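You operate a simulated robot arm through the tools that you are given. There is no shell and no other tool. Be economical: measure what you need, move in short steps, check, and stop when the job is done.

You run a simulated two-armed robot. Do the job below in one go: nothing can be reset, and whatever is moved stays where it is left.

JOB
Connect the leisure battery and bring the 12 V side back on.
Fine: red live clamp down first, blue earth clamp last, tray shut, then isolator on.

The check looks at the end state, three seconds after you hand in, the way a careful person would. Anything else that was tipped, shoved, dropped, spilled or broken makes it a failure.

ROBOT AND FRAMES
Two 7-joint arms with two-finger parallel grippers on one trunk, on a base that drives. Base frame: it is fixed to the floor where the robot stands at the start and does not move with it; the origin is under the middle of the robot, x ahead of it, y to its left, z up. Readings come in mm, degrees, newtons and seconds.
The left shoulder is at the start at [20, 138, 1225], the right one opposite. With the tool pointing down near the work surface each hand reaches from about 100 to 380 mm from the robot's upright axis, wherever it stands, measured 20 degrees to its own side. Places, roughly: battery isolator [900, -300, 1100]; battery tray [600, -100, 700]; blue earth clamp [700, -200, 900]; fuse panel [900, -200, 900]; red live clamp [600, 0, 900]. Payload 1.57 kg a hand.
The TCP of each hand is the grasp point between the finger pads, 30 mm short of the fingertips. In the tool frame z runs along the fingers and y along their closing line. The gripper opens to 80 mm. The fingers are 17 mm wide and 12 mm thick; the gripper's body (40 by 82 mm) begins 80 mm behind the TCP.
Orientation is that of the tool frame in the base frame, as a unit quaternion [x, y, z, w]. With the fingers straight down and closing along the base's y, the tool's x points along the base's -x, its y along +y and its z along -z.

CONTROLS
- The arms move only by the tool send_rows. It takes "left_steps", "right_steps" or both (then of equal length, played together; a hand with none holds still); each is a list of rows, each a list of 3 entries, a list of its own where there are three numbers: the shift along the tool's x, y, z in units of 25 mm (1.0 is 25 mm), then the turn, a rotation vector about the tool's x, y, z in units of 4 degrees (1.0 is 4 degrees), then the gripper command, from -1 (shut) to 1 (fully open), values between in proportion. In form: [[[tx, ty, tz], [wx, wy, wz], grip], ...]. A call has 1 to 20 rows; each row shifts and turns the commanded pose from where the row before left it, along the tool's axes as they then stand. A call with a number of a shift or a turn outside -1 to 1 is refused whole. Rows are played at 5 a second. More than 50 mm and 8.6 degrees between two rows, or a gripper value outside its range, and nothing of the call is played. Where a pose cannot be reached the arm comes as near as it can. A force on the tool above 40 N (or 10 N above the force at the start of the call, whichever is more), or a blocked arm, ends the call early, and 0.2 s more pass. The fingers move at their own pace (about 45 mm/s each) and stop on an object; they squeeze with about 31 N. The grip force told is the motor's: it shows also when the fingers shut on nothing. Time passes only in rows, and 0.2 s behind the last, so rows that do not move let the fingers close. It gives the time, the measured TCP pose, the force on the tool (base axes), the opening and the grip force at its end, in the units of the frame above (readings bear some noise), with the torque about the TCP (base axes, N m) and any sound that the robot's microphone picked up.
- Cameras (640 x 400 px; columns grow to the right, rows downward): "scene" is now at [181, -8.3, 1119.1]; the picture's right is [-0.17, -0.99, 0.00], its down [-0.42, 0.07, -0.91] and it looks along [0.89, -0.15, -0.42] (base axes); focal length 214 px, centre (320, 200). "left" rides on the left gripper at [72, 7, -122] in its tool frame; the picture's right is [-0.09, 1.00, 0.00], its down [-0.84, -0.08, -0.54] and it looks along [-0.54, -0.05, 0.84] (tool axes); focal length 238 px, centre (320, 200). "right" rides on the right gripper at [72, -7, -122] in its tool frame; the picture's right is [0.09, 1.00, 0.00], its down [-0.84, 0.08, -0.54] and it looks along [-0.54, 0.05, 0.84] (tool axes); focal length 238 px, centre (320, 200). There is no depth. A picture from a camera that has moved, and an enlarged one, comes with that camera's place and axes in the base frame and with its lens. The place of the scene camera against the robot may be out by one fixed shift of up to 18 mm in any direction.
- grab_frame(camera): a new picture of that camera. No time passes.
- move_column(by): slides the trunk up (or, below 0, down) by that many mm; the arms and the scene camera ride with it, the base frame stays. It gives what a move gives, with no picture.
- drive_base(legs): drives the robot by 1 to 6 legs, each [ahead, left, turn to the left] in mm, mm and degrees, along the robot's own axes; the way and the turn of a leg run together, so that a leg with both is an arc; at most 1500 mm and 180 degrees a leg. The arms and the cameras ride along, it lands a little off, and it stops where it bumps. It gives what a move gives.
- head_to(pan, tilt): turns the head with the scene camera to pan (to the left, within 60 degrees either way) and tilt (down, from -29 to 69), counted from straight ahead of the robot. It gives what a move gives.
- inspect(camera, box): a new picture of the part [left, top, right, bottom] of that camera's present view, enlarged. No time passes.
- close_job(): hands the job in; it is judged then, once.

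Go step by step. Nothing tells you exact positions but the pictures and the camera data: compare them with the known pose of the tool, close in by small moves and look again before you grip or let go. The budget is 120 turns and 108 pictures, counting those below and the enlarged ones. Unless the task says otherwise, let go and move clear before handing in, and close with one line.

The tools are called after ">>>" by a JSON object that holds its "fn" and its "kwargs". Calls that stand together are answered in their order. send_rows: Moves the arms, as the interface text tells. Its arguments: {"type":"object","properties":{"left_steps":{"type":"array","items":{"type":"array"}},"right_steps":{"type":"array","items":{"type":"array"}}},"required":[]} The other tools are called the same way: move_column (by) slides the trunk up or down; drive_base (legs) drives the base; head_to (pan, tilt) turns the head that bears the scene camera; grab_frame (camera) takes a picture; inspect (camera, box) takes an enlarged picture of a part of a camera's view; close_job () hands the job in.

At the start:

```text
clock: 0.0
left_eef_pos: [354.9, 131.7, 1117.8]
left_tool_rot: [-0.001, 0.999, 0.002, -0.048]
left_force: [-0.5, 0.1, -0.3]
left_wrist_torque: [-0.01, 0.02, 0.0]
left_grip_width: 80.0
left_grip_force: 0.1
right_eef_pos: [388.6, -256.7, 1109.9]
right_tool_rot: [0.0, 1.0, -0.001, 0.0]
right_force: [0.1, -0.3, -0.1]
right_wrist_torque: [-0.01, 0.02, -0.02]
right_grip_width: 80.2
right_grip_force: 0.1
trunk travel left (down, up): [-600.0, 640.0]
robot x, y, heading: [1.1, -0.4, -0.2]
head pan, tilt: [-9.5, 25.0]
```

scene: 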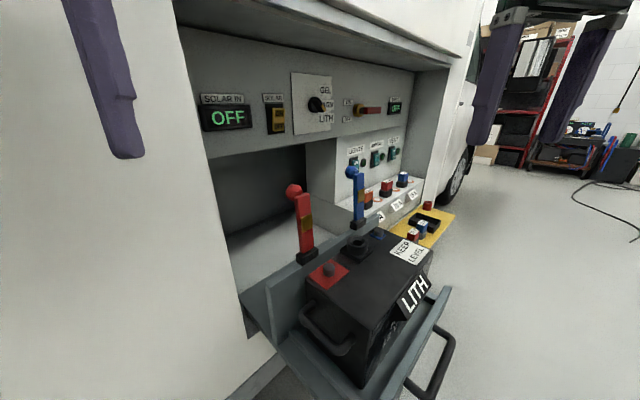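
right: 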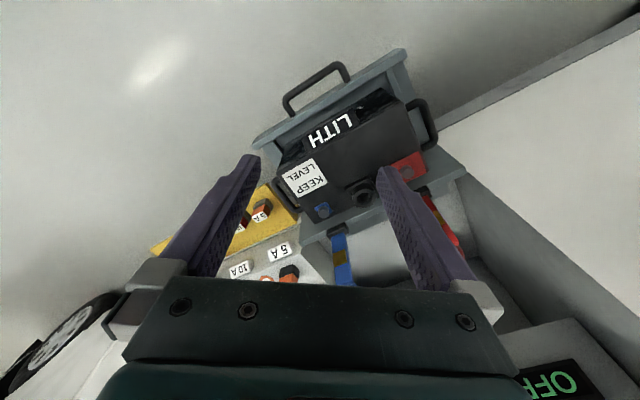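
left: 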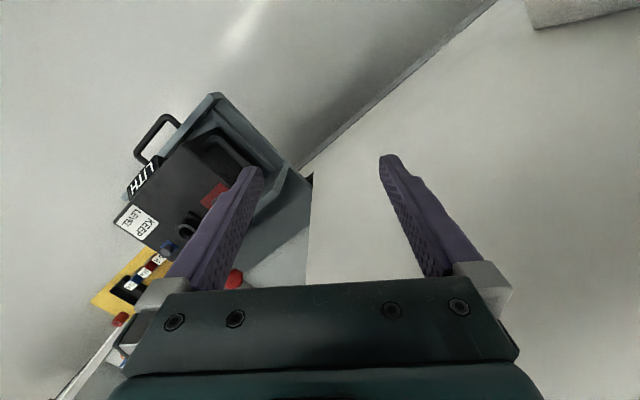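

I see a van's locker with a pulled-out battery tray, red and blue levered clamps standing up, and a panel with displays, a selector (GEL/AGM/LITH) and an isolator. I'll look closer at the details first.

>>> {"fn": "inspect", "kwargs": {"camera": "scene", "box": [180, 60, 420, 210]}}

>>> {"fn": "inspect", "kwargs": {"camera": "scene", "box": [240, 160, 480, 310]}}

>>> {"fn": "inspect", "kwargs": {"camera": "scene", "box": [240, 250, 480, 400]}}

>>> {"fn": "inspect", "kwargs": {"camera": "scene", "box": [280, 65, 420, 152]}}

```text
2.67 times, centred on (300, 135) of scene
camera zoom: at [181.0, -8.3, 1119.1], right [-0.17, -0.99, 0.0], down [-0.42, 0.07, -0.91], along [0.89, -0.15, -0.42], focal length 572 px, centre (373, 373)
```

zoom: 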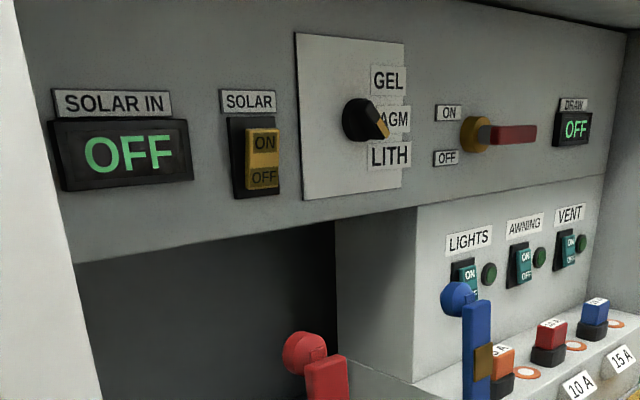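

```text
2.67 times, centred on (360, 235) of scene
camera zoom: at [181.0, -8.3, 1119.1], right [-0.17, -0.99, 0.0], down [-0.42, 0.07, -0.91], along [0.89, -0.15, -0.42], focal length 572 px, centre (213, 107)
```

zoom: 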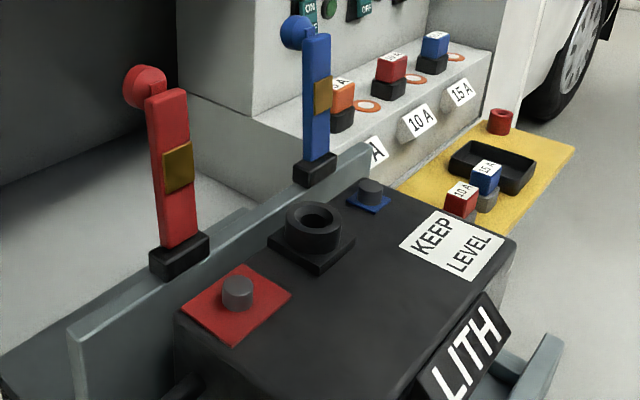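

```text
2.67 times, centred on (360, 325) of scene
camera zoom: at [181.0, -8.3, 1119.1], right [-0.17, -0.99, 0.0], down [-0.42, 0.07, -0.91], along [0.89, -0.15, -0.42], focal length 572 px, centre (213, -133)
```

zoom: 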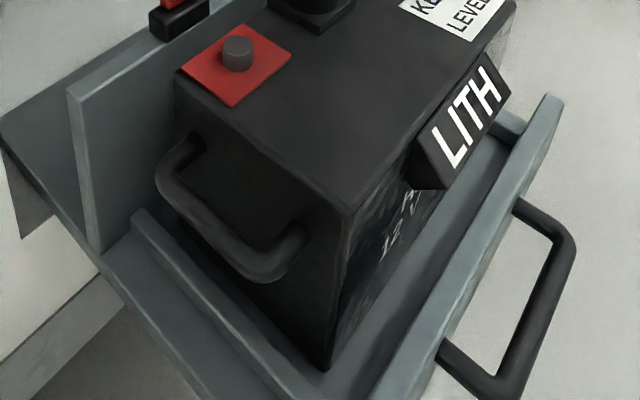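

```text
4.57 times, centred on (350, 108) of scene
camera zoom: at [181.0, -8.3, 1119.1], right [-0.17, -0.99, 0.0], down [-0.42, 0.07, -0.91], along [0.89, -0.15, -0.42], focal length 980 px, centre (183, 618)
```

zoom: 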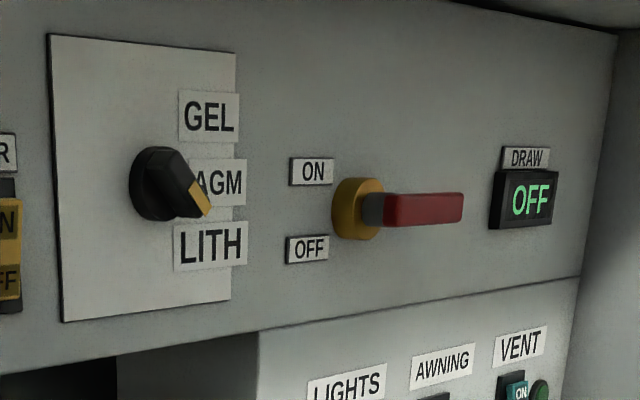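

The van face is yawed about 36° to the robot's left, so I'll back off a little, turn to face it, and slide right to stand before the tray.

>>> {"fn": "drive_base", "kwargs": {"legs": [[-180, 0, 0], [0, 0, 35], [0, -400, 0]]}}

>>> {"fn": "grab_frame", "kwargs": {"camera": "scene"}}

```text
clock: 5.3
left_eef_pos: [265.8, -17.1, 1117.2]
left_tool_rot: [-0.304, 0.951, -0.012, -0.047]
left_force: [0.1, -0.2, -0.3]
left_wrist_torque: [0.0, 0.0, 0.04]
left_grip_width: 79.9
left_grip_force: 0.1
right_eef_pos: [517.4, -315.7, 1110.9]
right_tool_rot: [-0.303, 0.953, -0.001, -0.001]
right_force: [-0.7, -0.1, 0.3]
right_wrist_torque: [-0.01, 0.01, 0.01]
right_grip_width: 80.2
right_grip_force: 0.1
trunk travel left (down, up): [-600.0, 640.0]
robot x, y, heading: [54.0, -329.5, 35.2]
head pan, tilt: [-9.5, 25.0]
```

```text
100 pictures are left
camera scene: at [207.8, -225.5, 1119.1], right [0.44, -0.9, 0.0], down [-0.38, -0.18, -0.91], along [0.82, 0.39, -0.42], focal length 214 px, centre (320, 200)
```

scene: 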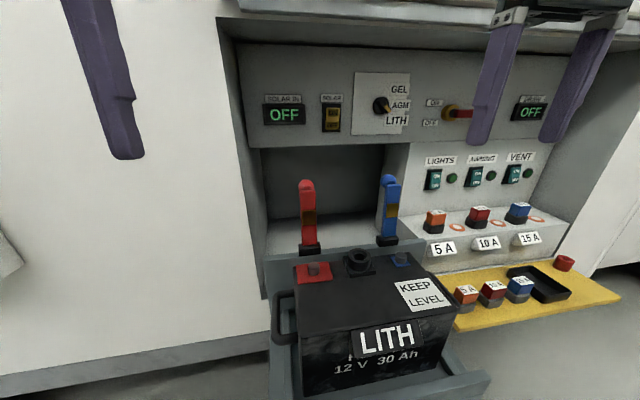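

Now facing nearly square. I'll zoom on parts.

>>> {"fn": "inspect", "kwargs": {"camera": "scene", "box": [240, 60, 400, 160]}}

>>> {"fn": "inspect", "kwargs": {"camera": "scene", "box": [400, 140, 600, 265]}}

>>> {"fn": "inspect", "kwargs": {"camera": "scene", "box": [250, 170, 490, 320]}}

>>> {"fn": "inspect", "kwargs": {"camera": "scene", "box": [400, 80, 560, 180]}}

```text
4.00 times, centred on (320, 110) of scene
camera zoom: at [207.8, -225.5, 1119.1], right [0.44, -0.9, 0.0], down [-0.38, -0.18, -0.91], along [0.82, 0.39, -0.42], focal length 858 px, centre (320, 560)
```

zoom: 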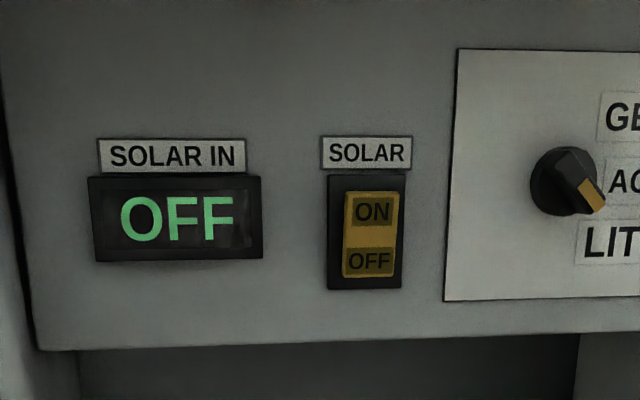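

```text
3.20 times, centred on (500, 202) of scene
camera zoom: at [207.8, -225.5, 1119.1], right [0.44, -0.9, 0.0], down [-0.38, -0.18, -0.91], along [0.82, 0.39, -0.42], focal length 686 px, centre (-256, 192)
```

zoom: 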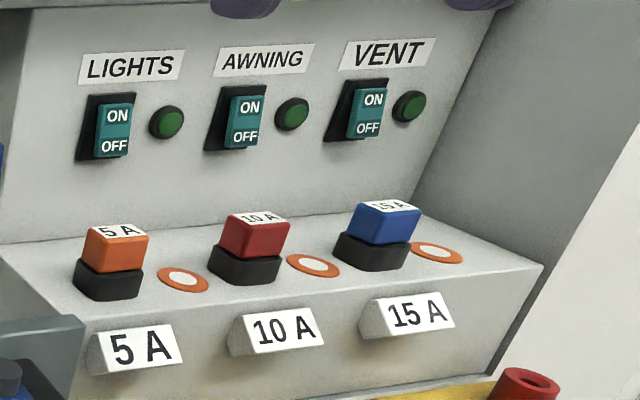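

```text
2.67 times, centred on (370, 245) of scene
camera zoom: at [207.8, -225.5, 1119.1], right [0.44, -0.9, 0.0], down [-0.38, -0.18, -0.91], along [0.82, 0.39, -0.42], focal length 572 px, centre (187, 80)
```

zoom: 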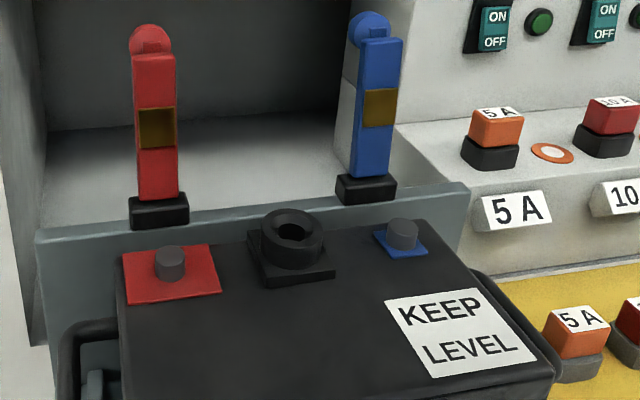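

```text
4.00 times, centred on (480, 130) of scene
camera zoom: at [207.8, -225.5, 1119.1], right [0.44, -0.9, 0.0], down [-0.38, -0.18, -0.91], along [0.82, 0.39, -0.42], focal length 858 px, centre (-320, 480)
```

zoom: 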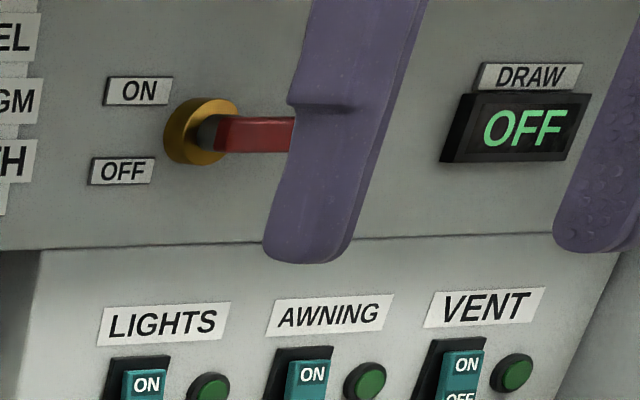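

Van inward heading ≈ 35°, so I am square to it; red post is about X=497, Y=-43 in robot axes, blue Y=-222, both z≈829. I'll centre on the battery and look down at the tray front.

>>> {"fn": "drive_base", "kwargs": {"legs": [[0, -135, 0]]}}

>>> {"fn": "head_to", "kwargs": {"pan": 0, "tilt": 55}}

>>> {"fn": "grab_frame", "kwargs": {"camera": "scene"}}

```text
clock: 6.6
left_eef_pos: [343.6, -128.4, 1117.0]
left_tool_rot: [-0.304, 0.951, -0.012, -0.048]
left_force: [-0.5, -0.7, 0.1]
left_wrist_torque: [-0.01, 0.01, -0.02]
left_grip_width: 79.9
left_grip_force: 0.0
right_eef_pos: [596.6, -427.6, 1109.9]
right_tool_rot: [-0.303, 0.953, -0.001, 0.0]
right_force: [0.0, 0.7, -0.3]
right_wrist_torque: [0.01, -0.01, 0.01]
right_grip_width: 80.2
right_grip_force: 0.0
trunk travel left (down, up): [-600.0, 640.0]
robot x, y, heading: [129.9, -440.0, 35.2]
head pan, tilt: [-9.5, 25.0]
```

```text
clock: 7.6
left_eef_pos: [344.6, -127.2, 1116.0]
left_tool_rot: [-0.305, 0.951, -0.012, -0.048]
left_force: [-0.5, 1.1, 0.3]
left_wrist_torque: [-0.01, 0.0, 0.0]
left_grip_width: 80.2
left_grip_force: 0.1
right_eef_pos: [595.4, -426.8, 1109.8]
right_tool_rot: [-0.304, 0.953, -0.001, 0.0]
right_force: [0.5, 0.1, 1.0]
right_wrist_torque: [0.0, 0.02, -0.01]
right_grip_width: 80.1
right_grip_force: 0.0
trunk travel left (down, up): [-600.0, 640.0]
robot x, y, heading: [129.7, -438.3, 35.4]
head pan, tilt: [0.0, 55.0]
```

```text
95 pictures are left
camera scene: at [261.9, -334.3, 1075.2], right [0.58, -0.82, 0.0], down [-0.67, -0.47, -0.57], along [0.47, 0.33, -0.82], focal length 214 px, centre (320, 200)
```

scene: 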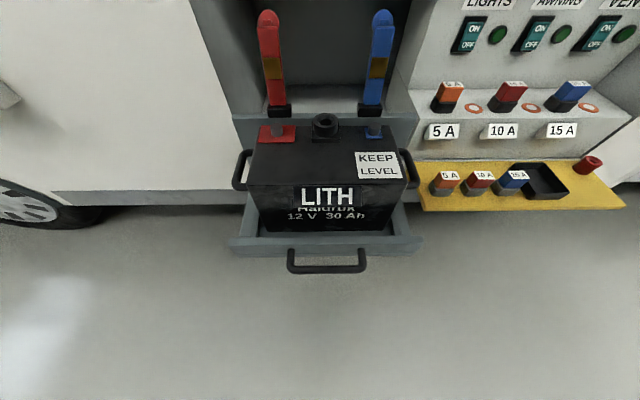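

Clear view of all. I'll drive 50 mm closer and pitch the left hand about 45° forward for the red lever.

>>> {"fn": "drive_base", "kwargs": {"legs": [[50, 0, 0]]}}

>>> {"fn": "send_rows", "kwargs": {"left_steps": [[[0, 0, 0], [0, -1, 0], 1], [[0, 0, 0], [0, -1, 0], 1], [[0, 0, 0], [0, -1, 0], 1], [[0, 0, 0], [0, -1, 0], 1], [[0, 0, 0], [0, -1, 0], 1], [[0, 0, 0], [0, -1, 0], 1], [[0, 0, 0], [0, -1, 0], 1], [[0, 0, 0], [0, -1, 0], 1], [[0, 0, 0], [0, -1, 0], 1], [[0, 0, 0], [0, -1, 0], 1], [[0, 0, 0], [0, -1, 0], 1], [[0, 0, 0], [0, -1, 0], 1]]}}

>>> {"fn": "grab_frame", "kwargs": {"camera": "scene"}}

>>> {"fn": "grab_frame", "kwargs": {"camera": "left"}}

```text
clock: 8.5
left_eef_pos: [385.6, -98.1, 1116.5]
left_tool_rot: [-0.305, 0.951, -0.013, -0.049]
left_force: [0.1, -0.6, 0.9]
left_wrist_torque: [0.02, 0.0, 0.01]
left_grip_width: 80.1
left_grip_force: 0.0
right_eef_pos: [637.4, -397.2, 1110.3]
right_tool_rot: [-0.304, 0.953, -0.001, 0.0]
right_force: [-0.9, -0.5, 0.3]
right_wrist_torque: [0.01, -0.01, 0.05]
right_grip_width: 80.0
right_grip_force: 0.2
trunk travel left (down, up): [-600.0, 640.0]
robot x, y, heading: [173.8, -409.1, 35.1]
head pan, tilt: [0.0, 55.0]
```

```text
clock: 11.1
left_eef_pos: [383.5, -96.5, 1108.8]
left_tool_rot: [-0.286, 0.891, 0.116, 0.333]
left_force: [0.7, 0.2, 0.2]
left_wrist_torque: [-0.02, -0.04, -0.02]
left_grip_width: 79.8
left_grip_force: 0.0
right_eef_pos: [636.5, -396.5, 1110.8]
right_tool_rot: [-0.303, 0.953, -0.001, 0.0]
right_force: [-0.5, 0.7, 0.0]
right_wrist_torque: [0.01, 0.01, 0.04]
right_grip_width: 80.1
right_grip_force: 0.1
trunk travel left (down, up): [-600.0, 640.0]
robot x, y, heading: [170.8, -413.2, 35.3]
head pan, tilt: [0.0, 55.0]
```

```text
94 pictures are left
camera scene: at [303.2, -304.9, 1075.2], right [0.58, -0.82, 0.0], down [-0.67, -0.47, -0.57], along [0.47, 0.33, -0.82], focal length 214 px, centre (320, 200)
```

scene: 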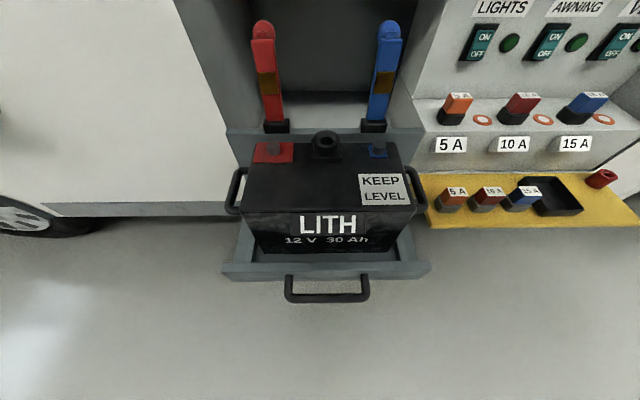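

```text
93 pictures are left
camera left: at [271.0, -169.9, 1154.7], right [-0.53, 0.85, 0.08], down [0.28, 0.09, 0.96], along [0.8, 0.53, -0.28], focal length 238 px, centre (320, 200)
```

left: 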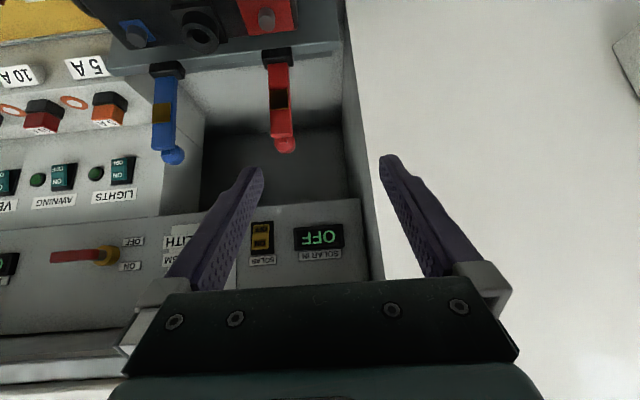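

Triangulated: red ball ≈ (544, 85, 967), pivot ≈ (497, 84, 840) in robot axes, lever leaning back ~19°. I approach the lever with the left hand, open, stopping short.

>>> {"fn": "send_rows", "kwargs": {"left_steps": [[[-0.03, -0.255, 0.94], [0, 0, 0], 1], [[-0.03, -0.255, 0.94], [0, 0, 0], 1], [[-0.03, -0.255, 0.94], [0, 0, 0], 1], [[-0.03, -0.255, 0.94], [0, 0, 0], 1], [[-0.03, -0.255, 0.94], [0, 0, 0], 1], [[-0.03, -0.255, 0.94], [0, 0, 0], 1], [[-0.03, -0.255, 0.94], [0, 0, 0], 1], [[-0.03, -0.255, 0.94], [0, 0, 0], 1]]}}

>>> {"fn": "grab_frame", "kwargs": {"camera": "scene"}}

>>> {"fn": "grab_frame", "kwargs": {"camera": "left"}}

```text
clock: 12.9
left_eef_pos: [521.9, -61.4, 980.3]
left_tool_rot: [-0.284, 0.888, 0.113, 0.344]
left_force: [0.2, -0.2, -0.2]
left_wrist_torque: [-0.02, 0.01, 0.0]
left_grip_width: 79.8
left_grip_force: 0.2
right_eef_pos: [637.7, -396.4, 1110.1]
right_tool_rot: [-0.304, 0.953, -0.001, 0.0]
right_force: [-0.7, 0.9, -0.5]
right_wrist_torque: [-0.05, -0.01, 0.01]
right_grip_width: 80.0
right_grip_force: 0.0
trunk travel left (down, up): [-600.0, 640.0]
robot x, y, heading: [173.1, -412.4, 35.3]
head pan, tilt: [0.0, 55.0]
```

```text
92 pictures are left
camera scene: at [303.3, -305.0, 1075.2], right [0.58, -0.82, 0.0], down [-0.67, -0.47, -0.57], along [0.47, 0.33, -0.82], focal length 214 px, centre (320, 200)
```

scene: 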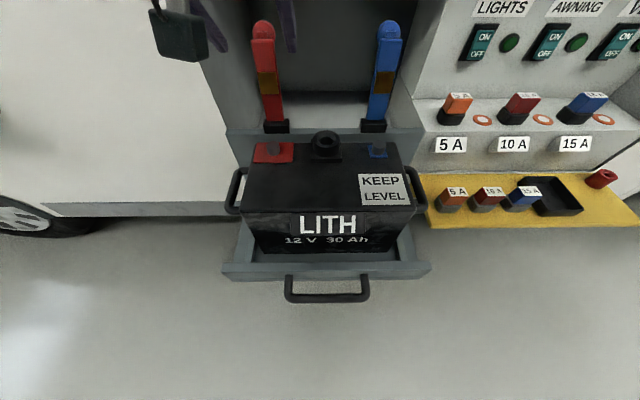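

```text
91 pictures are left
camera left: at [407.8, -134.8, 1023.9], right [-0.52, 0.85, 0.07], down [0.25, 0.08, 0.96], along [0.81, 0.52, -0.26], focal length 238 px, centre (320, 200)
```

left: 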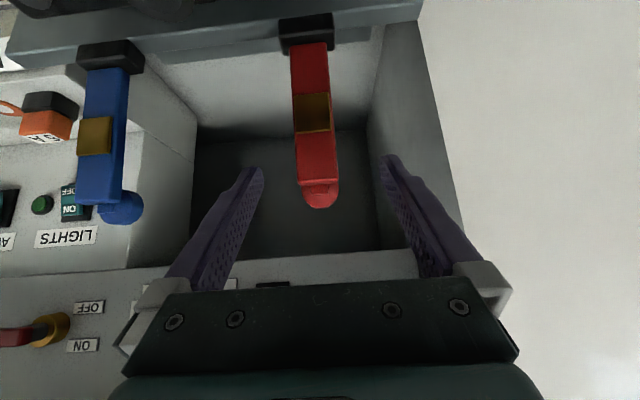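

Lever is centred between the open fingers. Advance ~60 mm along the fingers and close.

>>> {"fn": "send_rows", "kwargs": {"left_steps": [[[0.05, 0, 0.8], [0, 0, 0], 1], [[0.05, 0, 0.8], [0, 0, 0], 1], [[0.05, 0, 0.8], [0, 0, 0], 1], [[0, 0, 0], [0, 0, 0], -1], [[0, 0, 0], [0, 0, 0], -1], [[0, 0, 0], [0, 0, 0], -1], [[0, 0, 0], [0, 0, 0], -1], [[0, 0, 0], [0, 0, 0], -1]]}}

>>> {"fn": "grab_frame", "kwargs": {"camera": "left"}}

>>> {"fn": "grab_frame", "kwargs": {"camera": "scene"}}

```text
clock: 14.7
left_eef_pos: [554.2, -41.6, 936.5]
left_tool_rot: [-0.283, 0.889, 0.11, 0.343]
left_force: [5.6, -7.7, -2.1]
left_wrist_torque: [-0.24, -0.28, -0.06]
left_grip_width: 31.6
left_grip_force: 33.9
right_eef_pos: [637.9, -399.1, 1110.3]
right_tool_rot: [-0.303, 0.953, -0.002, 0.0]
right_force: [0.0, 0.8, -0.1]
right_wrist_torque: [0.0, 0.0, 0.03]
right_grip_width: 80.1
right_grip_force: 0.1
trunk travel left (down, up): [-600.0, 640.0]
robot x, y, heading: [174.4, -411.9, 35.6]
head pan, tilt: [0.0, 55.0]
```

```text
90 pictures are left
camera left: at [439.3, -115.0, 978.7], right [-0.52, 0.85, 0.06], down [0.25, 0.08, 0.96], along [0.82, 0.52, -0.26], focal length 238 px, centre (320, 200)
```

left: 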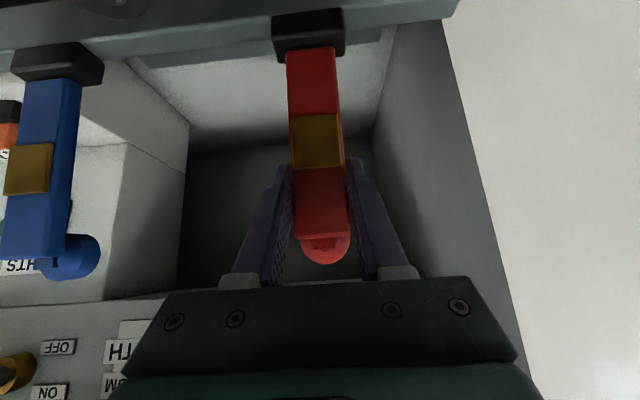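

```text
89 pictures are left
camera scene: at [304.2, -306.4, 1075.1], right [0.58, -0.82, 0.0], down [-0.67, -0.47, -0.57], along [0.47, 0.33, -0.82], focal length 214 px, centre (320, 200)
```

scene: 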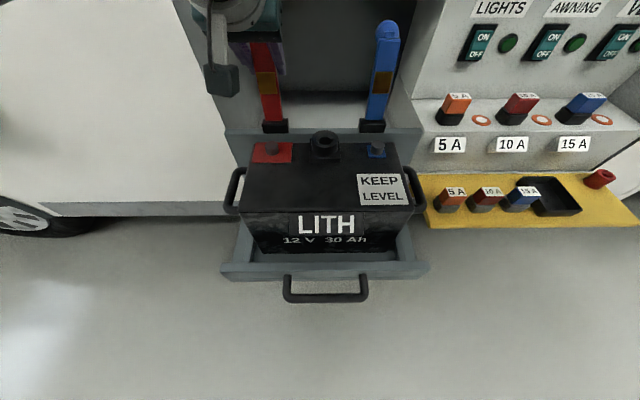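

Gripped on the lever (31.6 mm wide). Now swing it toward the battery along an arc about the pivot, first part.

>>> {"fn": "send_rows", "kwargs": {"left_steps": [[[0.327, 0, -0.453], [0, 0, 0], -1], [[0.386, 0, -0.402], [0, 0, 0], -1], [[0.438, 0, -0.345], [0, 0, 0], -1], [[0.483, 0, -0.281], [0, 0, 0], -1], [[0.517, 0, -0.21], [0, 0, 0], -1]]}}

>>> {"fn": "grab_frame", "kwargs": {"camera": "left"}}

>>> {"fn": "grab_frame", "kwargs": {"camera": "scene"}}

```text
clock: 15.9
left_eef_pos: [502.3, -81.5, 933.2]
left_tool_rot: [-0.282, 0.887, 0.112, 0.348]
left_force: [20.0, -1.5, -0.7]
left_wrist_torque: [1.38, -0.47, 0.51]
left_grip_width: 31.5
left_grip_force: 40.9
right_eef_pos: [640.1, -397.1, 1112.2]
right_tool_rot: [-0.304, 0.953, -0.001, 0.002]
right_force: [-0.4, -0.5, -0.6]
right_wrist_torque: [-0.03, 0.0, 0.03]
right_grip_width: 80.0
right_grip_force: 0.0
trunk travel left (down, up): [-600.0, 640.0]
robot x, y, heading: [172.9, -411.9, 35.5]
head pan, tilt: [0.0, 55.0]
```

```text
88 pictures are left
camera left: at [387.2, -153.0, 975.1], right [-0.52, 0.85, 0.07], down [0.24, 0.08, 0.97], along [0.82, 0.52, -0.25], focal length 238 px, centre (320, 200)
```

left: 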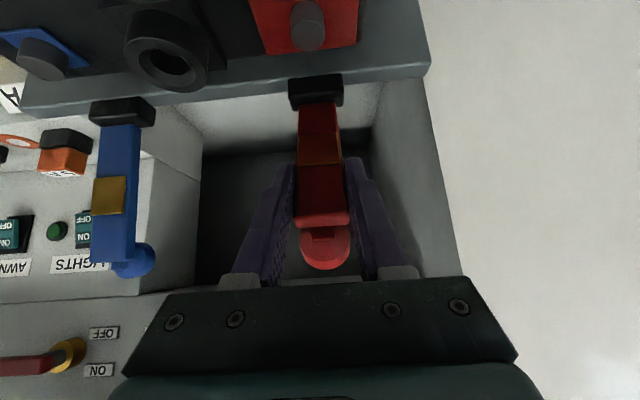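

```text
87 pictures are left
camera scene: at [306.5, -305.1, 1076.0], right [0.58, -0.82, 0.0], down [-0.67, -0.47, -0.58], along [0.47, 0.33, -0.82], focal length 214 px, centre (320, 200)
```

scene: 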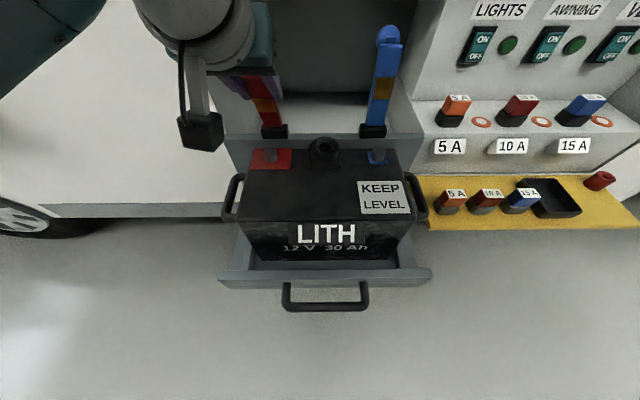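

The lever follows (≈20° past vertical) and the tray hasn't moved noticeably. Continue the arc to ~65°.

>>> {"fn": "send_rows", "kwargs": {"left_steps": [[[0.53, 0, -0.18], [0, 0, 0], -1], [[0.547, 0, -0.104], [0, 0, 0], -1], [[0.558, 0, -0.027], [0, 0, 0], -1], [[0.556, 0, 0.052], [0, 0, 0], -1], [[0.544, 0, 0.128], [0, 0, 0], -1]]}}

>>> {"fn": "grab_frame", "kwargs": {"camera": "left"}}

>>> {"fn": "grab_frame", "kwargs": {"camera": "scene"}}

```text
clock: 17.1
left_eef_pos: [457.7, -111.8, 887.6]
left_tool_rot: [-0.283, 0.887, 0.111, 0.347]
left_force: [19.0, -4.4, 4.0]
left_wrist_torque: [0.83, -0.6, 0.25]
left_grip_width: 31.7
left_grip_force: 40.2
right_eef_pos: [640.9, -398.4, 1111.5]
right_tool_rot: [-0.303, 0.953, -0.002, 0.002]
right_force: [-0.4, 0.6, 0.4]
right_wrist_torque: [-0.01, -0.03, -0.01]
right_grip_width: 80.1
right_grip_force: 0.2
trunk travel left (down, up): [-600.0, 640.0]
robot x, y, heading: [173.6, -410.0, 35.1]
head pan, tilt: [0.0, 55.0]
```

```text
86 pictures are left
camera left: at [343.9, -184.3, 929.1], right [-0.52, 0.85, 0.06], down [0.25, 0.08, 0.97], along [0.82, 0.52, -0.25], focal length 238 px, centre (320, 200)
```

left: 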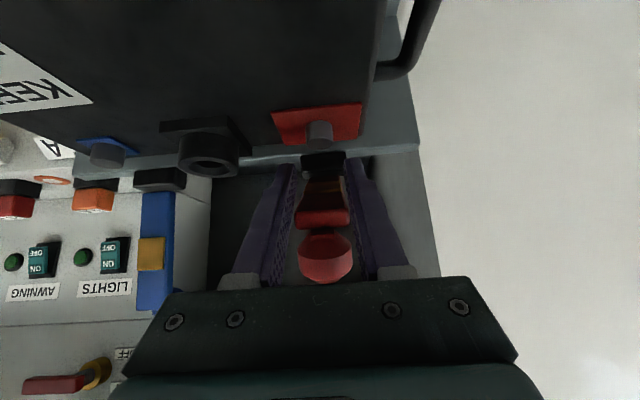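

```text
85 pictures are left
camera scene: at [306.6, -305.3, 1075.8], right [0.58, -0.82, 0.0], down [-0.67, -0.47, -0.58], along [0.47, 0.33, -0.82], focal length 214 px, centre (320, 200)
```

scene: 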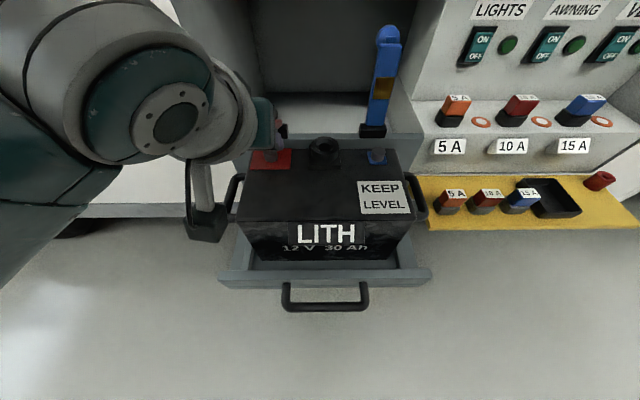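

Lever at about 62°. Two more arc steps then a partial opening.

>>> {"fn": "send_rows", "kwargs": {"left_steps": [[[0.51, 0, 0.217], [0, 0, 0], -1], [[0.477, 0, 0.288], [0, 0, 0], -1], [[0, 0, 0], [0, 0, 0], -1]]}}

>>> {"fn": "grab_frame", "kwargs": {"camera": "left"}}

```text
clock: 17.9
left_eef_pos: [451.1, -118.2, 859.9]
left_tool_rot: [-0.282, 0.888, 0.11, 0.346]
left_force: [12.5, -11.1, 9.5]
left_wrist_torque: [0.88, -0.69, 0.07]
left_grip_width: 31.1
left_grip_force: 40.1
right_eef_pos: [639.1, -398.4, 1111.6]
right_tool_rot: [-0.302, 0.953, -0.001, 0.002]
right_force: [0.0, 0.3, 0.5]
right_wrist_torque: [0.0, -0.02, 0.05]
right_grip_width: 79.9
right_grip_force: 0.0
trunk travel left (down, up): [-600.0, 640.0]
robot x, y, heading: [172.3, -409.3, 35.3]
head pan, tilt: [0.0, 55.0]
```

```text
84 pictures are left
camera left: at [335.0, -190.7, 902.6], right [-0.52, 0.85, 0.06], down [0.25, 0.08, 0.97], along [0.82, 0.52, -0.25], focal length 238 px, centre (320, 200)
```

left: 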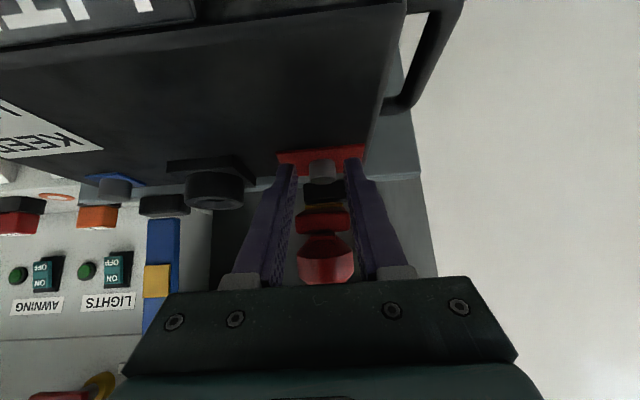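

>>> {"fn": "send_rows", "kwargs": {"left_steps": [[[0.17, 0, 0.13], [0, 0, 0], -1], [[0.16, 0, 0.13], [0, 0, 0], -1], [[0, 0, 0], [0, 0, 0], -1]]}}

>>> {"fn": "grab_frame", "kwargs": {"camera": "left"}}

```text
clock: 18.7
left_eef_pos: [447.8, -120.6, 850.8]
left_tool_rot: [-0.283, 0.888, 0.11, 0.346]
left_force: [11.7, -12.9, 9.8]
left_wrist_torque: [0.8, -0.78, 0.1]
left_grip_width: 31.2
left_grip_force: 40.0
right_eef_pos: [639.1, -398.5, 1111.9]
right_tool_rot: [-0.303, 0.953, -0.002, 0.001]
right_force: [0.0, -0.1, -0.4]
right_wrist_torque: [0.0, -0.01, 0.06]
right_grip_width: 79.9
right_grip_force: 0.1
trunk travel left (down, up): [-600.0, 640.0]
robot x, y, heading: [173.1, -412.1, 35.4]
head pan, tilt: [0.0, 55.0]
```

```text
83 pictures are left
camera left: at [333.5, -192.1, 892.3], right [-0.52, 0.85, 0.06], down [0.25, 0.08, 0.97], along [0.82, 0.52, -0.25], focal length 238 px, centre (320, 200)
```

left: 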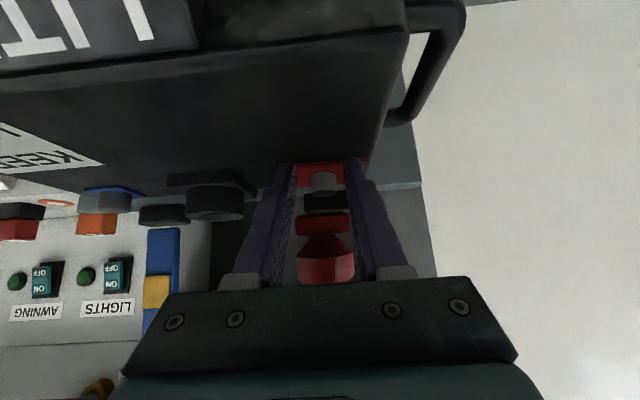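

Lever nearly horizontal, fingertips close to the battery top. Release, back out, and look.

>>> {"fn": "send_rows", "kwargs": {"left_steps": [[[0, 0, 0], [0, 0, 0], 0.5], [[0, 0, 0], [0, 0, 0], 0.5], [[0, 0, 0], [0, 0, 0], 0.5], [[0, 0, -0.8], [0, 0, 0], 0.5], [[0, 0, -0.8], [0, 0, 0], 0.5], [[0, 0, -0.8], [0, 0, 0], 0.5], [[0, 0, -0.8], [0, 0, 0], 0.5], [[0, 0, -0.8], [0, 0, 0], 0.5]]}}

>>> {"fn": "grab_frame", "kwargs": {"camera": "left"}}

>>> {"fn": "grab_frame", "kwargs": {"camera": "scene"}}

```text
clock: 20.5
left_eef_pos: [380.4, -140.8, 911.2]
left_tool_rot: [-0.295, 0.891, 0.13, 0.321]
left_force: [-0.3, 0.1, -1.0]
left_wrist_torque: [-0.01, 0.0, 0.0]
left_grip_width: 59.9
left_grip_force: 0.1
right_eef_pos: [637.3, -396.4, 1109.8]
right_tool_rot: [-0.303, 0.953, 0.0, 0.0]
right_force: [0.0, 0.8, -0.5]
right_wrist_torque: [-0.03, 0.01, -0.04]
right_grip_width: 79.7
right_grip_force: 0.0
trunk travel left (down, up): [-600.0, 640.0]
robot x, y, heading: [169.2, -411.6, 35.4]
head pan, tilt: [0.0, 55.0]
```

```text
82 pictures are left
camera left: at [271.6, -218.4, 957.8], right [-0.55, 0.83, 0.1], down [0.3, 0.08, 0.95], along [0.78, 0.55, -0.29], focal length 238 px, centre (320, 200)
```

left: 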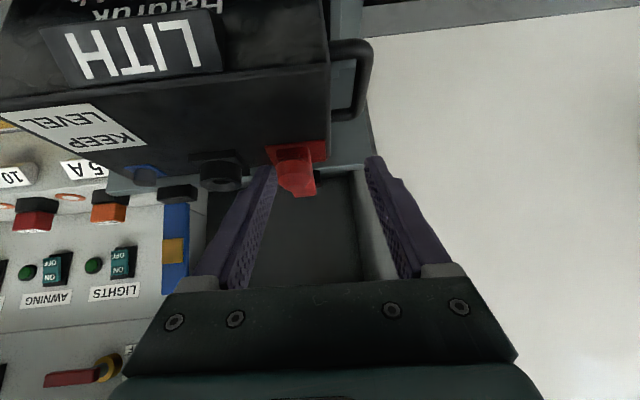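

```text
81 pictures are left
camera scene: at [302.1, -298.5, 1079.0], right [0.64, -0.77, 0.0], down [-0.61, -0.5, -0.62], along [0.47, 0.39, -0.79], focal length 214 px, centre (320, 200)
```

scene: 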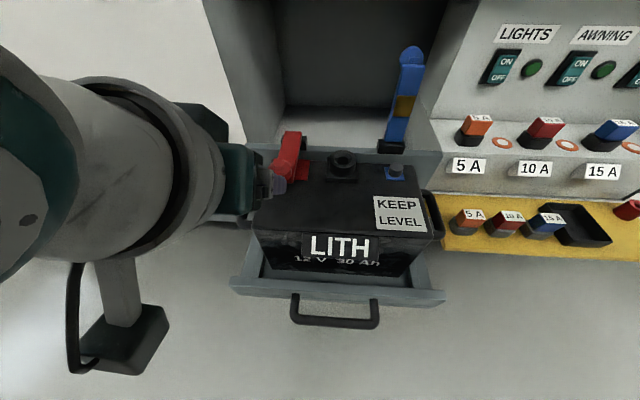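

The view seems turned; the arm may be near a limit or touching the head. I'll check with a still row.

>>> {"fn": "send_rows", "kwargs": {"left_steps": [[[0, 0, 0], [0, 0, 0], 0.5], [[0, 0, 0], [0, 0, 0], 0.5]]}}

>>> {"fn": "grab_frame", "kwargs": {"camera": "scene"}}

```text
clock: 21.1
left_eef_pos: [381.3, -140.4, 911.1]
left_tool_rot: [-0.295, 0.89, 0.13, 0.322]
left_force: [-0.5, 0.0, -0.1]
left_wrist_torque: [0.02, -0.01, 0.02]
left_grip_width: 59.8
left_grip_force: 0.2
right_eef_pos: [637.1, -397.6, 1109.9]
right_tool_rot: [-0.303, 0.953, -0.001, 0.0]
right_force: [0.6, 0.7, 0.3]
right_wrist_torque: [-0.01, -0.02, 0.03]
right_grip_width: 80.0
right_grip_force: 0.1
trunk travel left (down, up): [-600.0, 640.0]
robot x, y, heading: [171.2, -409.3, 35.4]
head pan, tilt: [0.0, 55.0]
```

```text
80 pictures are left
camera scene: at [302.5, -298.2, 1079.7], right [0.64, -0.77, 0.0], down [-0.6, -0.5, -0.62], along [0.48, 0.4, -0.78], focal length 214 px, centre (320, 200)
```

scene: 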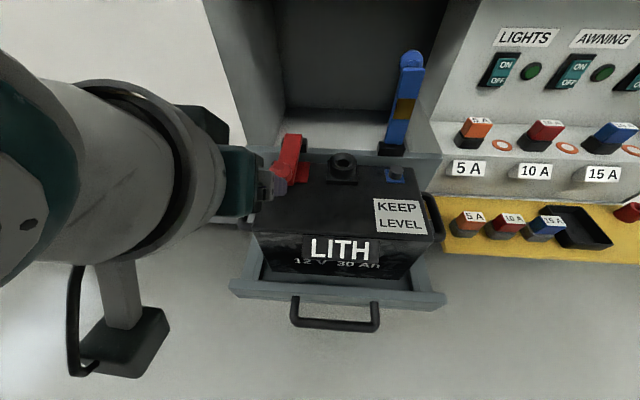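

The arm's elbow is leaning on the head, because the tilted hand is drawn in close. I'll turn the left hand back to pointing down while rising, which moves the wrist forward, away from the head.

>>> {"fn": "send_rows", "kwargs": {"left_steps": [[[-0.2, 0, -0.2], [0, 1, 0], 0.5], [[-0.2, 0, -0.2], [0, 1, 0], 0.5], [[-0.2, 0, -0.2], [0, 1, 0], 0.5], [[-0.15, 0, -0.2], [0, 1, 0], 0.5], [[-0.1, 0, -0.2], [0, 1, 0], -1], [[-0.1, 0, -0.2], [0, 1, 0], -1], [[-0.1, 0, -0.2], [0, 1, 0], -1], [[-0.1, 0, -0.2], [0, 1, 0], -1], [[0, 0, -0.2], [0, 1, 0], -1], [[0, 0, -0.2], [0, 1, 0], -1]]}}

>>> {"fn": "grab_frame", "kwargs": {"camera": "scene"}}

>>> {"fn": "grab_frame", "kwargs": {"camera": "left"}}

```text
clock: 23.5
left_eef_pos: [405.3, -113.4, 906.1]
left_tool_rot: [-0.318, 0.947, 0.04, 0.008]
left_force: [-0.5, -0.3, -0.5]
left_wrist_torque: [0.0, -0.01, 0.01]
left_grip_width: 0.1
left_grip_force: 20.9
left hand out of reach, approached as far as the arm can: row 6, 7, 8, 9, 10
right_eef_pos: [637.0, -397.5, 1109.5]
right_tool_rot: [-0.304, 0.953, -0.001, -0.002]
right_force: [0.9, 0.0, -0.5]
right_wrist_torque: [0.03, -0.03, -0.04]
right_grip_width: 80.3
right_grip_force: 0.1
trunk travel left (down, up): [-600.0, 640.0]
robot x, y, heading: [169.0, -411.4, 35.3]
head pan, tilt: [0.0, 55.0]
stopped in row 10 (left hand): the arm was blocked; the commanded pose is now the measured one
```

```text
79 pictures are left
camera scene: at [303.2, -304.7, 1075.2], right [0.58, -0.82, 0.0], down [-0.67, -0.47, -0.57], along [0.47, 0.33, -0.82], focal length 214 px, centre (320, 200)
```

scene: 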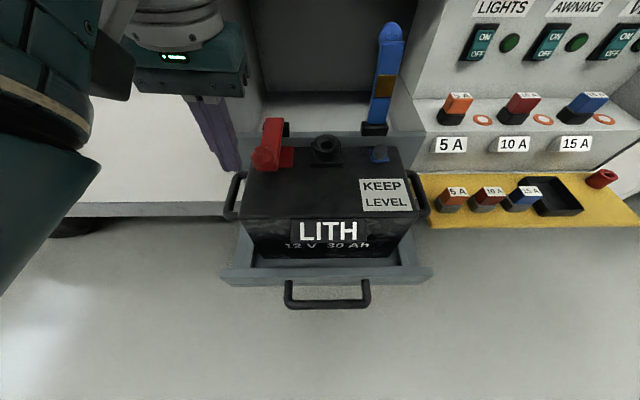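

```text
78 pictures are left
camera left: at [344.6, -160.3, 1026.7], right [-0.53, 0.85, 0.07], down [0.72, 0.4, 0.57], along [0.45, 0.35, -0.82], focal length 238 px, centre (320, 200)
```

left: 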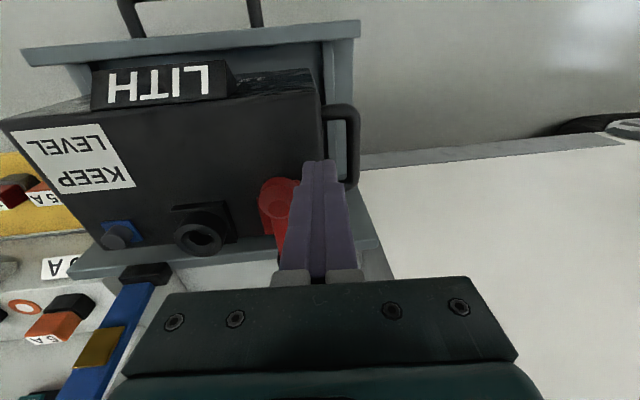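

The head sprang back and the red lever lies nearly flat over its post. I'll raise, level the hand with a slight 20° forward tilt, and set the closed fingertips above the red ball.

>>> {"fn": "send_rows", "kwargs": {"left_steps": [[[0, 0, -0.8], [1, 0, 0], -1], [[0, 0, -0.8], [0, -1, 0], -1], [[-0.3, -0.5, 0], [0, -1, 0], -1], [[-0.3, -0.5, 0], [0, -1, 0], -1], [[-0.3, 0, 0], [0, -1, 0], -1], [[0, 0, 0], [0, -1, 0], -1]]}}

>>> {"fn": "grab_frame", "kwargs": {"camera": "left"}}

>>> {"fn": "grab_frame", "kwargs": {"camera": "scene"}}

```text
clock: 25.1
left_eef_pos: [436.4, -88.0, 933.5]
left_tool_rot: [-0.318, 0.926, 0.094, 0.181]
left_force: [-1.0, -0.4, -0.4]
left_wrist_torque: [0.0, 0.02, 0.04]
left_grip_width: 0.0
left_grip_force: 21.2
left hand out of reach, approached as far as the arm can: row 1, 2
right_eef_pos: [637.1, -397.7, 1108.7]
right_tool_rot: [-0.304, 0.953, 0.0, -0.001]
right_force: [-0.1, 0.5, -0.1]
right_wrist_torque: [-0.01, 0.02, 0.03]
right_grip_width: 79.9
right_grip_force: 0.0
trunk travel left (down, up): [-600.0, 640.0]
robot x, y, heading: [174.4, -410.0, 35.3]
head pan, tilt: [0.0, 55.0]
stopped in row 6 (left hand): the arm was blocked; the commanded pose is now the measured one
```

```text
77 pictures are left
camera left: at [346.3, -158.1, 1017.8], right [-0.55, 0.83, 0.1], down [0.51, 0.25, 0.82], along [0.66, 0.5, -0.56], focal length 238 px, centre (320, 200)
```

left: 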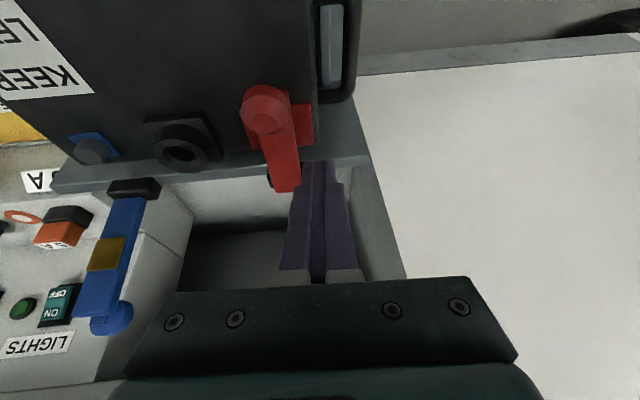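

```text
76 pictures are left
camera scene: at [303.2, -304.7, 1075.2], right [0.58, -0.82, 0.0], down [-0.67, -0.47, -0.57], along [0.47, 0.33, -0.82], focal length 214 px, centre (320, 200)
```

scene: 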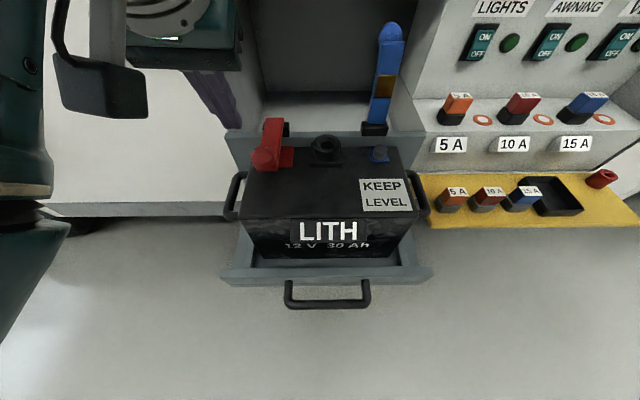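

The left arm seems folded awkwardly (it can't rise or come inboard). I'll send it outward and up to its starting region to unfold it.

>>> {"fn": "send_rows", "kwargs": {"left_steps": [[[0, 0.4, -0.8], [0, 0, 0], -1], [[0, 0.4, -0.8], [0, 0, 0], -1], [[0, 0.4, -0.8], [0, 0, 0], -1], [[0, 0.3, -0.8], [0, 0, 0], -1], [[0, 0, -0.8], [0, 0, 0], -1], [[0, 0, -0.8], [0, 0, 0], -1], [[0, 0, -0.8], [0, 0, 0], -1]]}}

>>> {"fn": "grab_frame", "kwargs": {"camera": "scene"}}

```text
clock: 26.7
left_eef_pos: [389.4, -61.2, 991.1]
left_tool_rot: [-0.324, 0.922, 0.121, 0.176]
left_force: [0.2, 0.1, -0.6]
left_wrist_torque: [-0.04, -0.04, -0.01]
left_grip_width: 0.0
left_grip_force: 21.4
left hand out of reach, approached as far as the arm can: row 4, 5, 6, 7
right_eef_pos: [637.0, -396.7, 1109.3]
right_tool_rot: [-0.304, 0.953, -0.001, 0.0]
right_force: [0.1, -0.1, 0.8]
right_wrist_torque: [-0.02, 0.0, 0.02]
right_grip_width: 80.1
right_grip_force: 0.1
trunk travel left (down, up): [-600.0, 640.0]
robot x, y, heading: [171.2, -407.8, 35.3]
head pan, tilt: [0.0, 55.0]
```

```text
75 pictures are left
camera scene: at [303.3, -304.9, 1075.2], right [0.58, -0.82, 0.0], down [-0.67, -0.47, -0.57], along [0.47, 0.33, -0.82], focal length 214 px, centre (320, 200)
```

scene: 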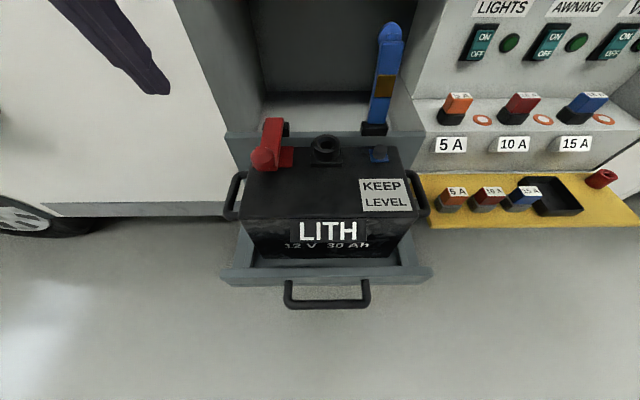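

>>> {"fn": "send_rows", "kwargs": {"left_steps": [[[0, 0, -0.5], [0, 1, 0], -1], [[0, 0, -0.5], [0, 1, 0], -1], [[0, 0, -0.5], [0, 1, 0], -1], [[0, 0, -0.5], [0, 1, 0], -1], [[0, 0, -0.5], [0, 1, 0], -1], [[0, 0, -0.5], [1, 0, 0], -1], [[0, 0, -0.5], [0, 0, 0], -1]]}}

```text
clock: 28.3
left_eef_pos: [445.1, -44.3, 996.3]
left_tool_rot: [-0.328, 0.944, -0.001, 0.029]
left_force: [-0.1, 0.3, 0.1]
left_wrist_torque: [0.01, 0.01, 0.01]
left_grip_width: 0.0
left_grip_force: 21.1
left hand out of reach, approached as far as the arm can: row 1, 2, 3, 4, 5, 6, 7
right_eef_pos: [637.7, -397.2, 1110.3]
right_tool_rot: [-0.303, 0.953, -0.001, 0.0]
right_force: [-0.2, 0.3, -1.0]
right_wrist_torque: [-0.02, 0.02, 0.01]
right_grip_width: 80.0
right_grip_force: 0.0
trunk travel left (down, up): [-600.0, 640.0]
robot x, y, heading: [170.2, -408.5, 35.4]
head pan, tilt: [0.0, 55.0]
```

>>> {"fn": "send_rows", "kwargs": {"left_steps": [[[0, 0, 0.6], [0, 0, 0], -1], [[0, 0, 0.6], [0, 0, 0], -1], [[0, 0, 0.6], [0, 0, 0], -1], [[0, 0, 0.6], [0, 0, 0], -1], [[0, 0, 0], [0, 0, 0], -1]]}}

>>> {"fn": "grab_frame", "kwargs": {"camera": "left"}}

```text
clock: 29.5
left_eef_pos: [449.1, -43.1, 936.7]
left_tool_rot: [-0.328, 0.944, -0.001, 0.03]
left_force: [-0.2, 0.2, 1.2]
left_wrist_torque: [0.01, 0.0, 0.03]
left_grip_width: 0.0
left_grip_force: 21.1
right_eef_pos: [637.0, -396.7, 1108.6]
right_tool_rot: [-0.304, 0.953, 0.0, 0.0]
right_force: [0.4, -0.2, 0.3]
right_wrist_torque: [0.0, -0.02, -0.02]
right_grip_width: 79.8
right_grip_force: 0.0
trunk travel left (down, up): [-600.0, 640.0]
robot x, y, heading: [176.0, -413.4, 35.3]
head pan, tilt: [0.0, 55.0]
```

```text
74 pictures are left
camera left: at [381.8, -84.5, 1054.2], right [-0.54, 0.84, -0.02], down [0.67, 0.45, 0.59], along [0.5, 0.31, -0.81], focal length 238 px, centre (320, 200)
```

left: 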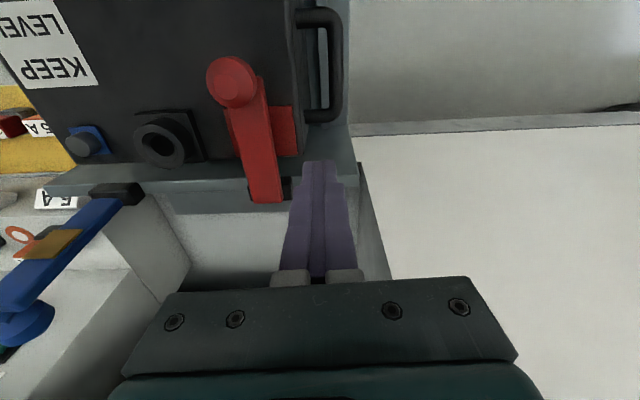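

Now the hand obeys. Move to above the red ball: 41 mm back, 53 mm inboard.

>>> {"fn": "send_rows", "kwargs": {"left_steps": [[[0.5, -0.7, 0], [0, 0, 0], -1], [[0.5, -0.7, 0], [0, 0, 0], -1], [[0.5, -0.7, 0], [0, 0, 0], -1], [[0, 0, 0], [0, 0, 0], -1]]}}

>>> {"fn": "grab_frame", "kwargs": {"camera": "left"}}

>>> {"fn": "grab_frame", "kwargs": {"camera": "scene"}}

```text
clock: 30.5
left_eef_pos: [451.1, -98.6, 937.3]
left_tool_rot: [-0.334, 0.942, 0.004, 0.031]
left_force: [-0.4, -0.6, 0.2]
left_wrist_torque: [-0.01, 0.02, -0.02]
left_grip_width: 0.2
left_grip_force: 21.3
right_eef_pos: [637.5, -396.2, 1109.7]
right_tool_rot: [-0.303, 0.953, -0.001, 0.0]
right_force: [-0.4, 0.4, 0.1]
right_wrist_torque: [-0.01, -0.01, -0.02]
right_grip_width: 80.0
right_grip_force: 0.1
trunk travel left (down, up): [-600.0, 640.0]
robot x, y, heading: [172.4, -414.1, 35.4]
head pan, tilt: [0.0, 55.0]
```

```text
73 pictures are left
camera left: at [383.9, -141.9, 1055.5], right [-0.56, 0.83, -0.01], down [0.67, 0.45, 0.59], along [0.5, 0.33, -0.8], focal length 238 px, centre (320, 200)
```

left: 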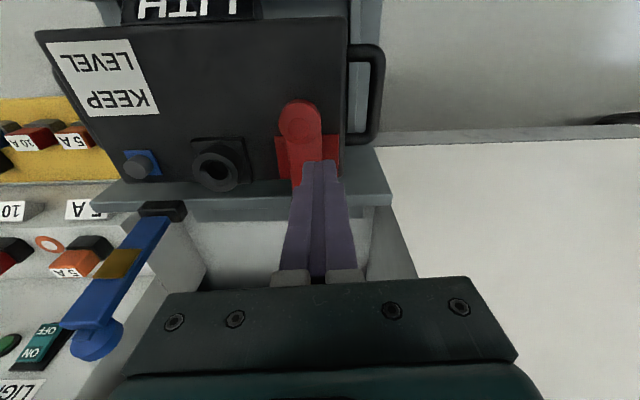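

```text
72 pictures are left
camera scene: at [303.3, -304.9, 1075.2], right [0.58, -0.82, 0.0], down [-0.67, -0.47, -0.57], along [0.47, 0.33, -0.82], focal length 214 px, centre (320, 200)
```

scene: 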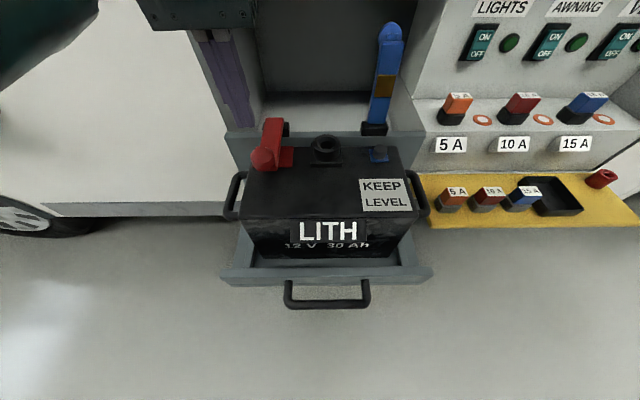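

>>> {"fn": "send_rows", "kwargs": {"left_steps": [[[0.5, -0.6, 0], [0, 0, 0], -1], [[0, 0, 0.5], [0, 0, 0], -1], [[0, 0, 0.5], [0, 0, 0], -1], [[0, 0, 0.15], [0, 0, 0], -1], [[0, 0, 0.15], [0, 0, 0], -1], [[0, 0, 0.15], [0, 0, 0], -1], [[0, 0, 0], [0, 0, 0], -1]]}}

>>> {"fn": "grab_frame", "kwargs": {"camera": "left"}}

>>> {"fn": "grab_frame", "kwargs": {"camera": "scene"}}

```text
clock: 32.1
left_eef_pos: [461.6, -111.7, 907.3]
left_tool_rot: [-0.331, 0.943, 0.011, 0.042]
left_force: [15.2, 14.4, 27.4]
left_wrist_torque: [0.39, -0.32, -0.06]
left_grip_width: 0.0
left_grip_force: 20.9
right_eef_pos: [642.1, -393.9, 1111.6]
right_tool_rot: [-0.304, 0.953, 0.001, 0.003]
right_force: [1.0, -0.4, -1.1]
right_wrist_torque: [0.01, 0.01, 0.02]
right_grip_width: 80.1
right_grip_force: 0.1
trunk travel left (down, up): [-600.0, 640.0]
robot x, y, heading: [176.5, -412.3, 35.3]
head pan, tilt: [0.0, 55.0]
```

```text
71 pictures are left
camera left: at [391.7, -156.7, 1023.0], right [-0.55, 0.83, 0.0], down [0.66, 0.44, 0.62], along [0.51, 0.34, -0.79], focal length 238 px, centre (320, 200)
```

left: 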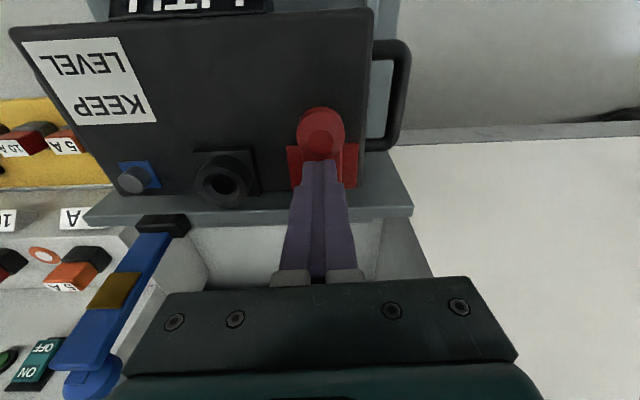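

```text
70 pictures are left
camera scene: at [307.2, -301.0, 1076.4], right [0.58, -0.82, 0.0], down [-0.67, -0.47, -0.58], along [0.47, 0.34, -0.82], focal length 214 px, centre (320, 200)
```

scene: 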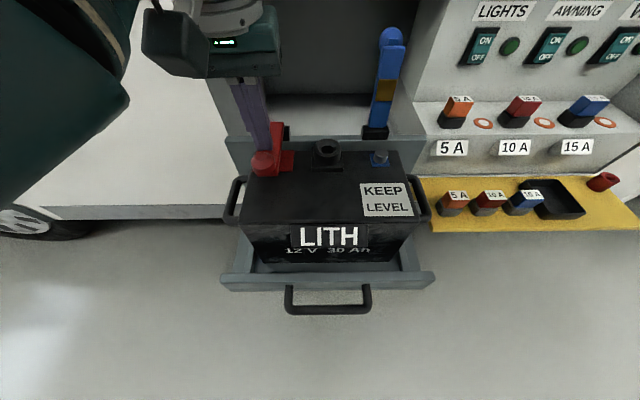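

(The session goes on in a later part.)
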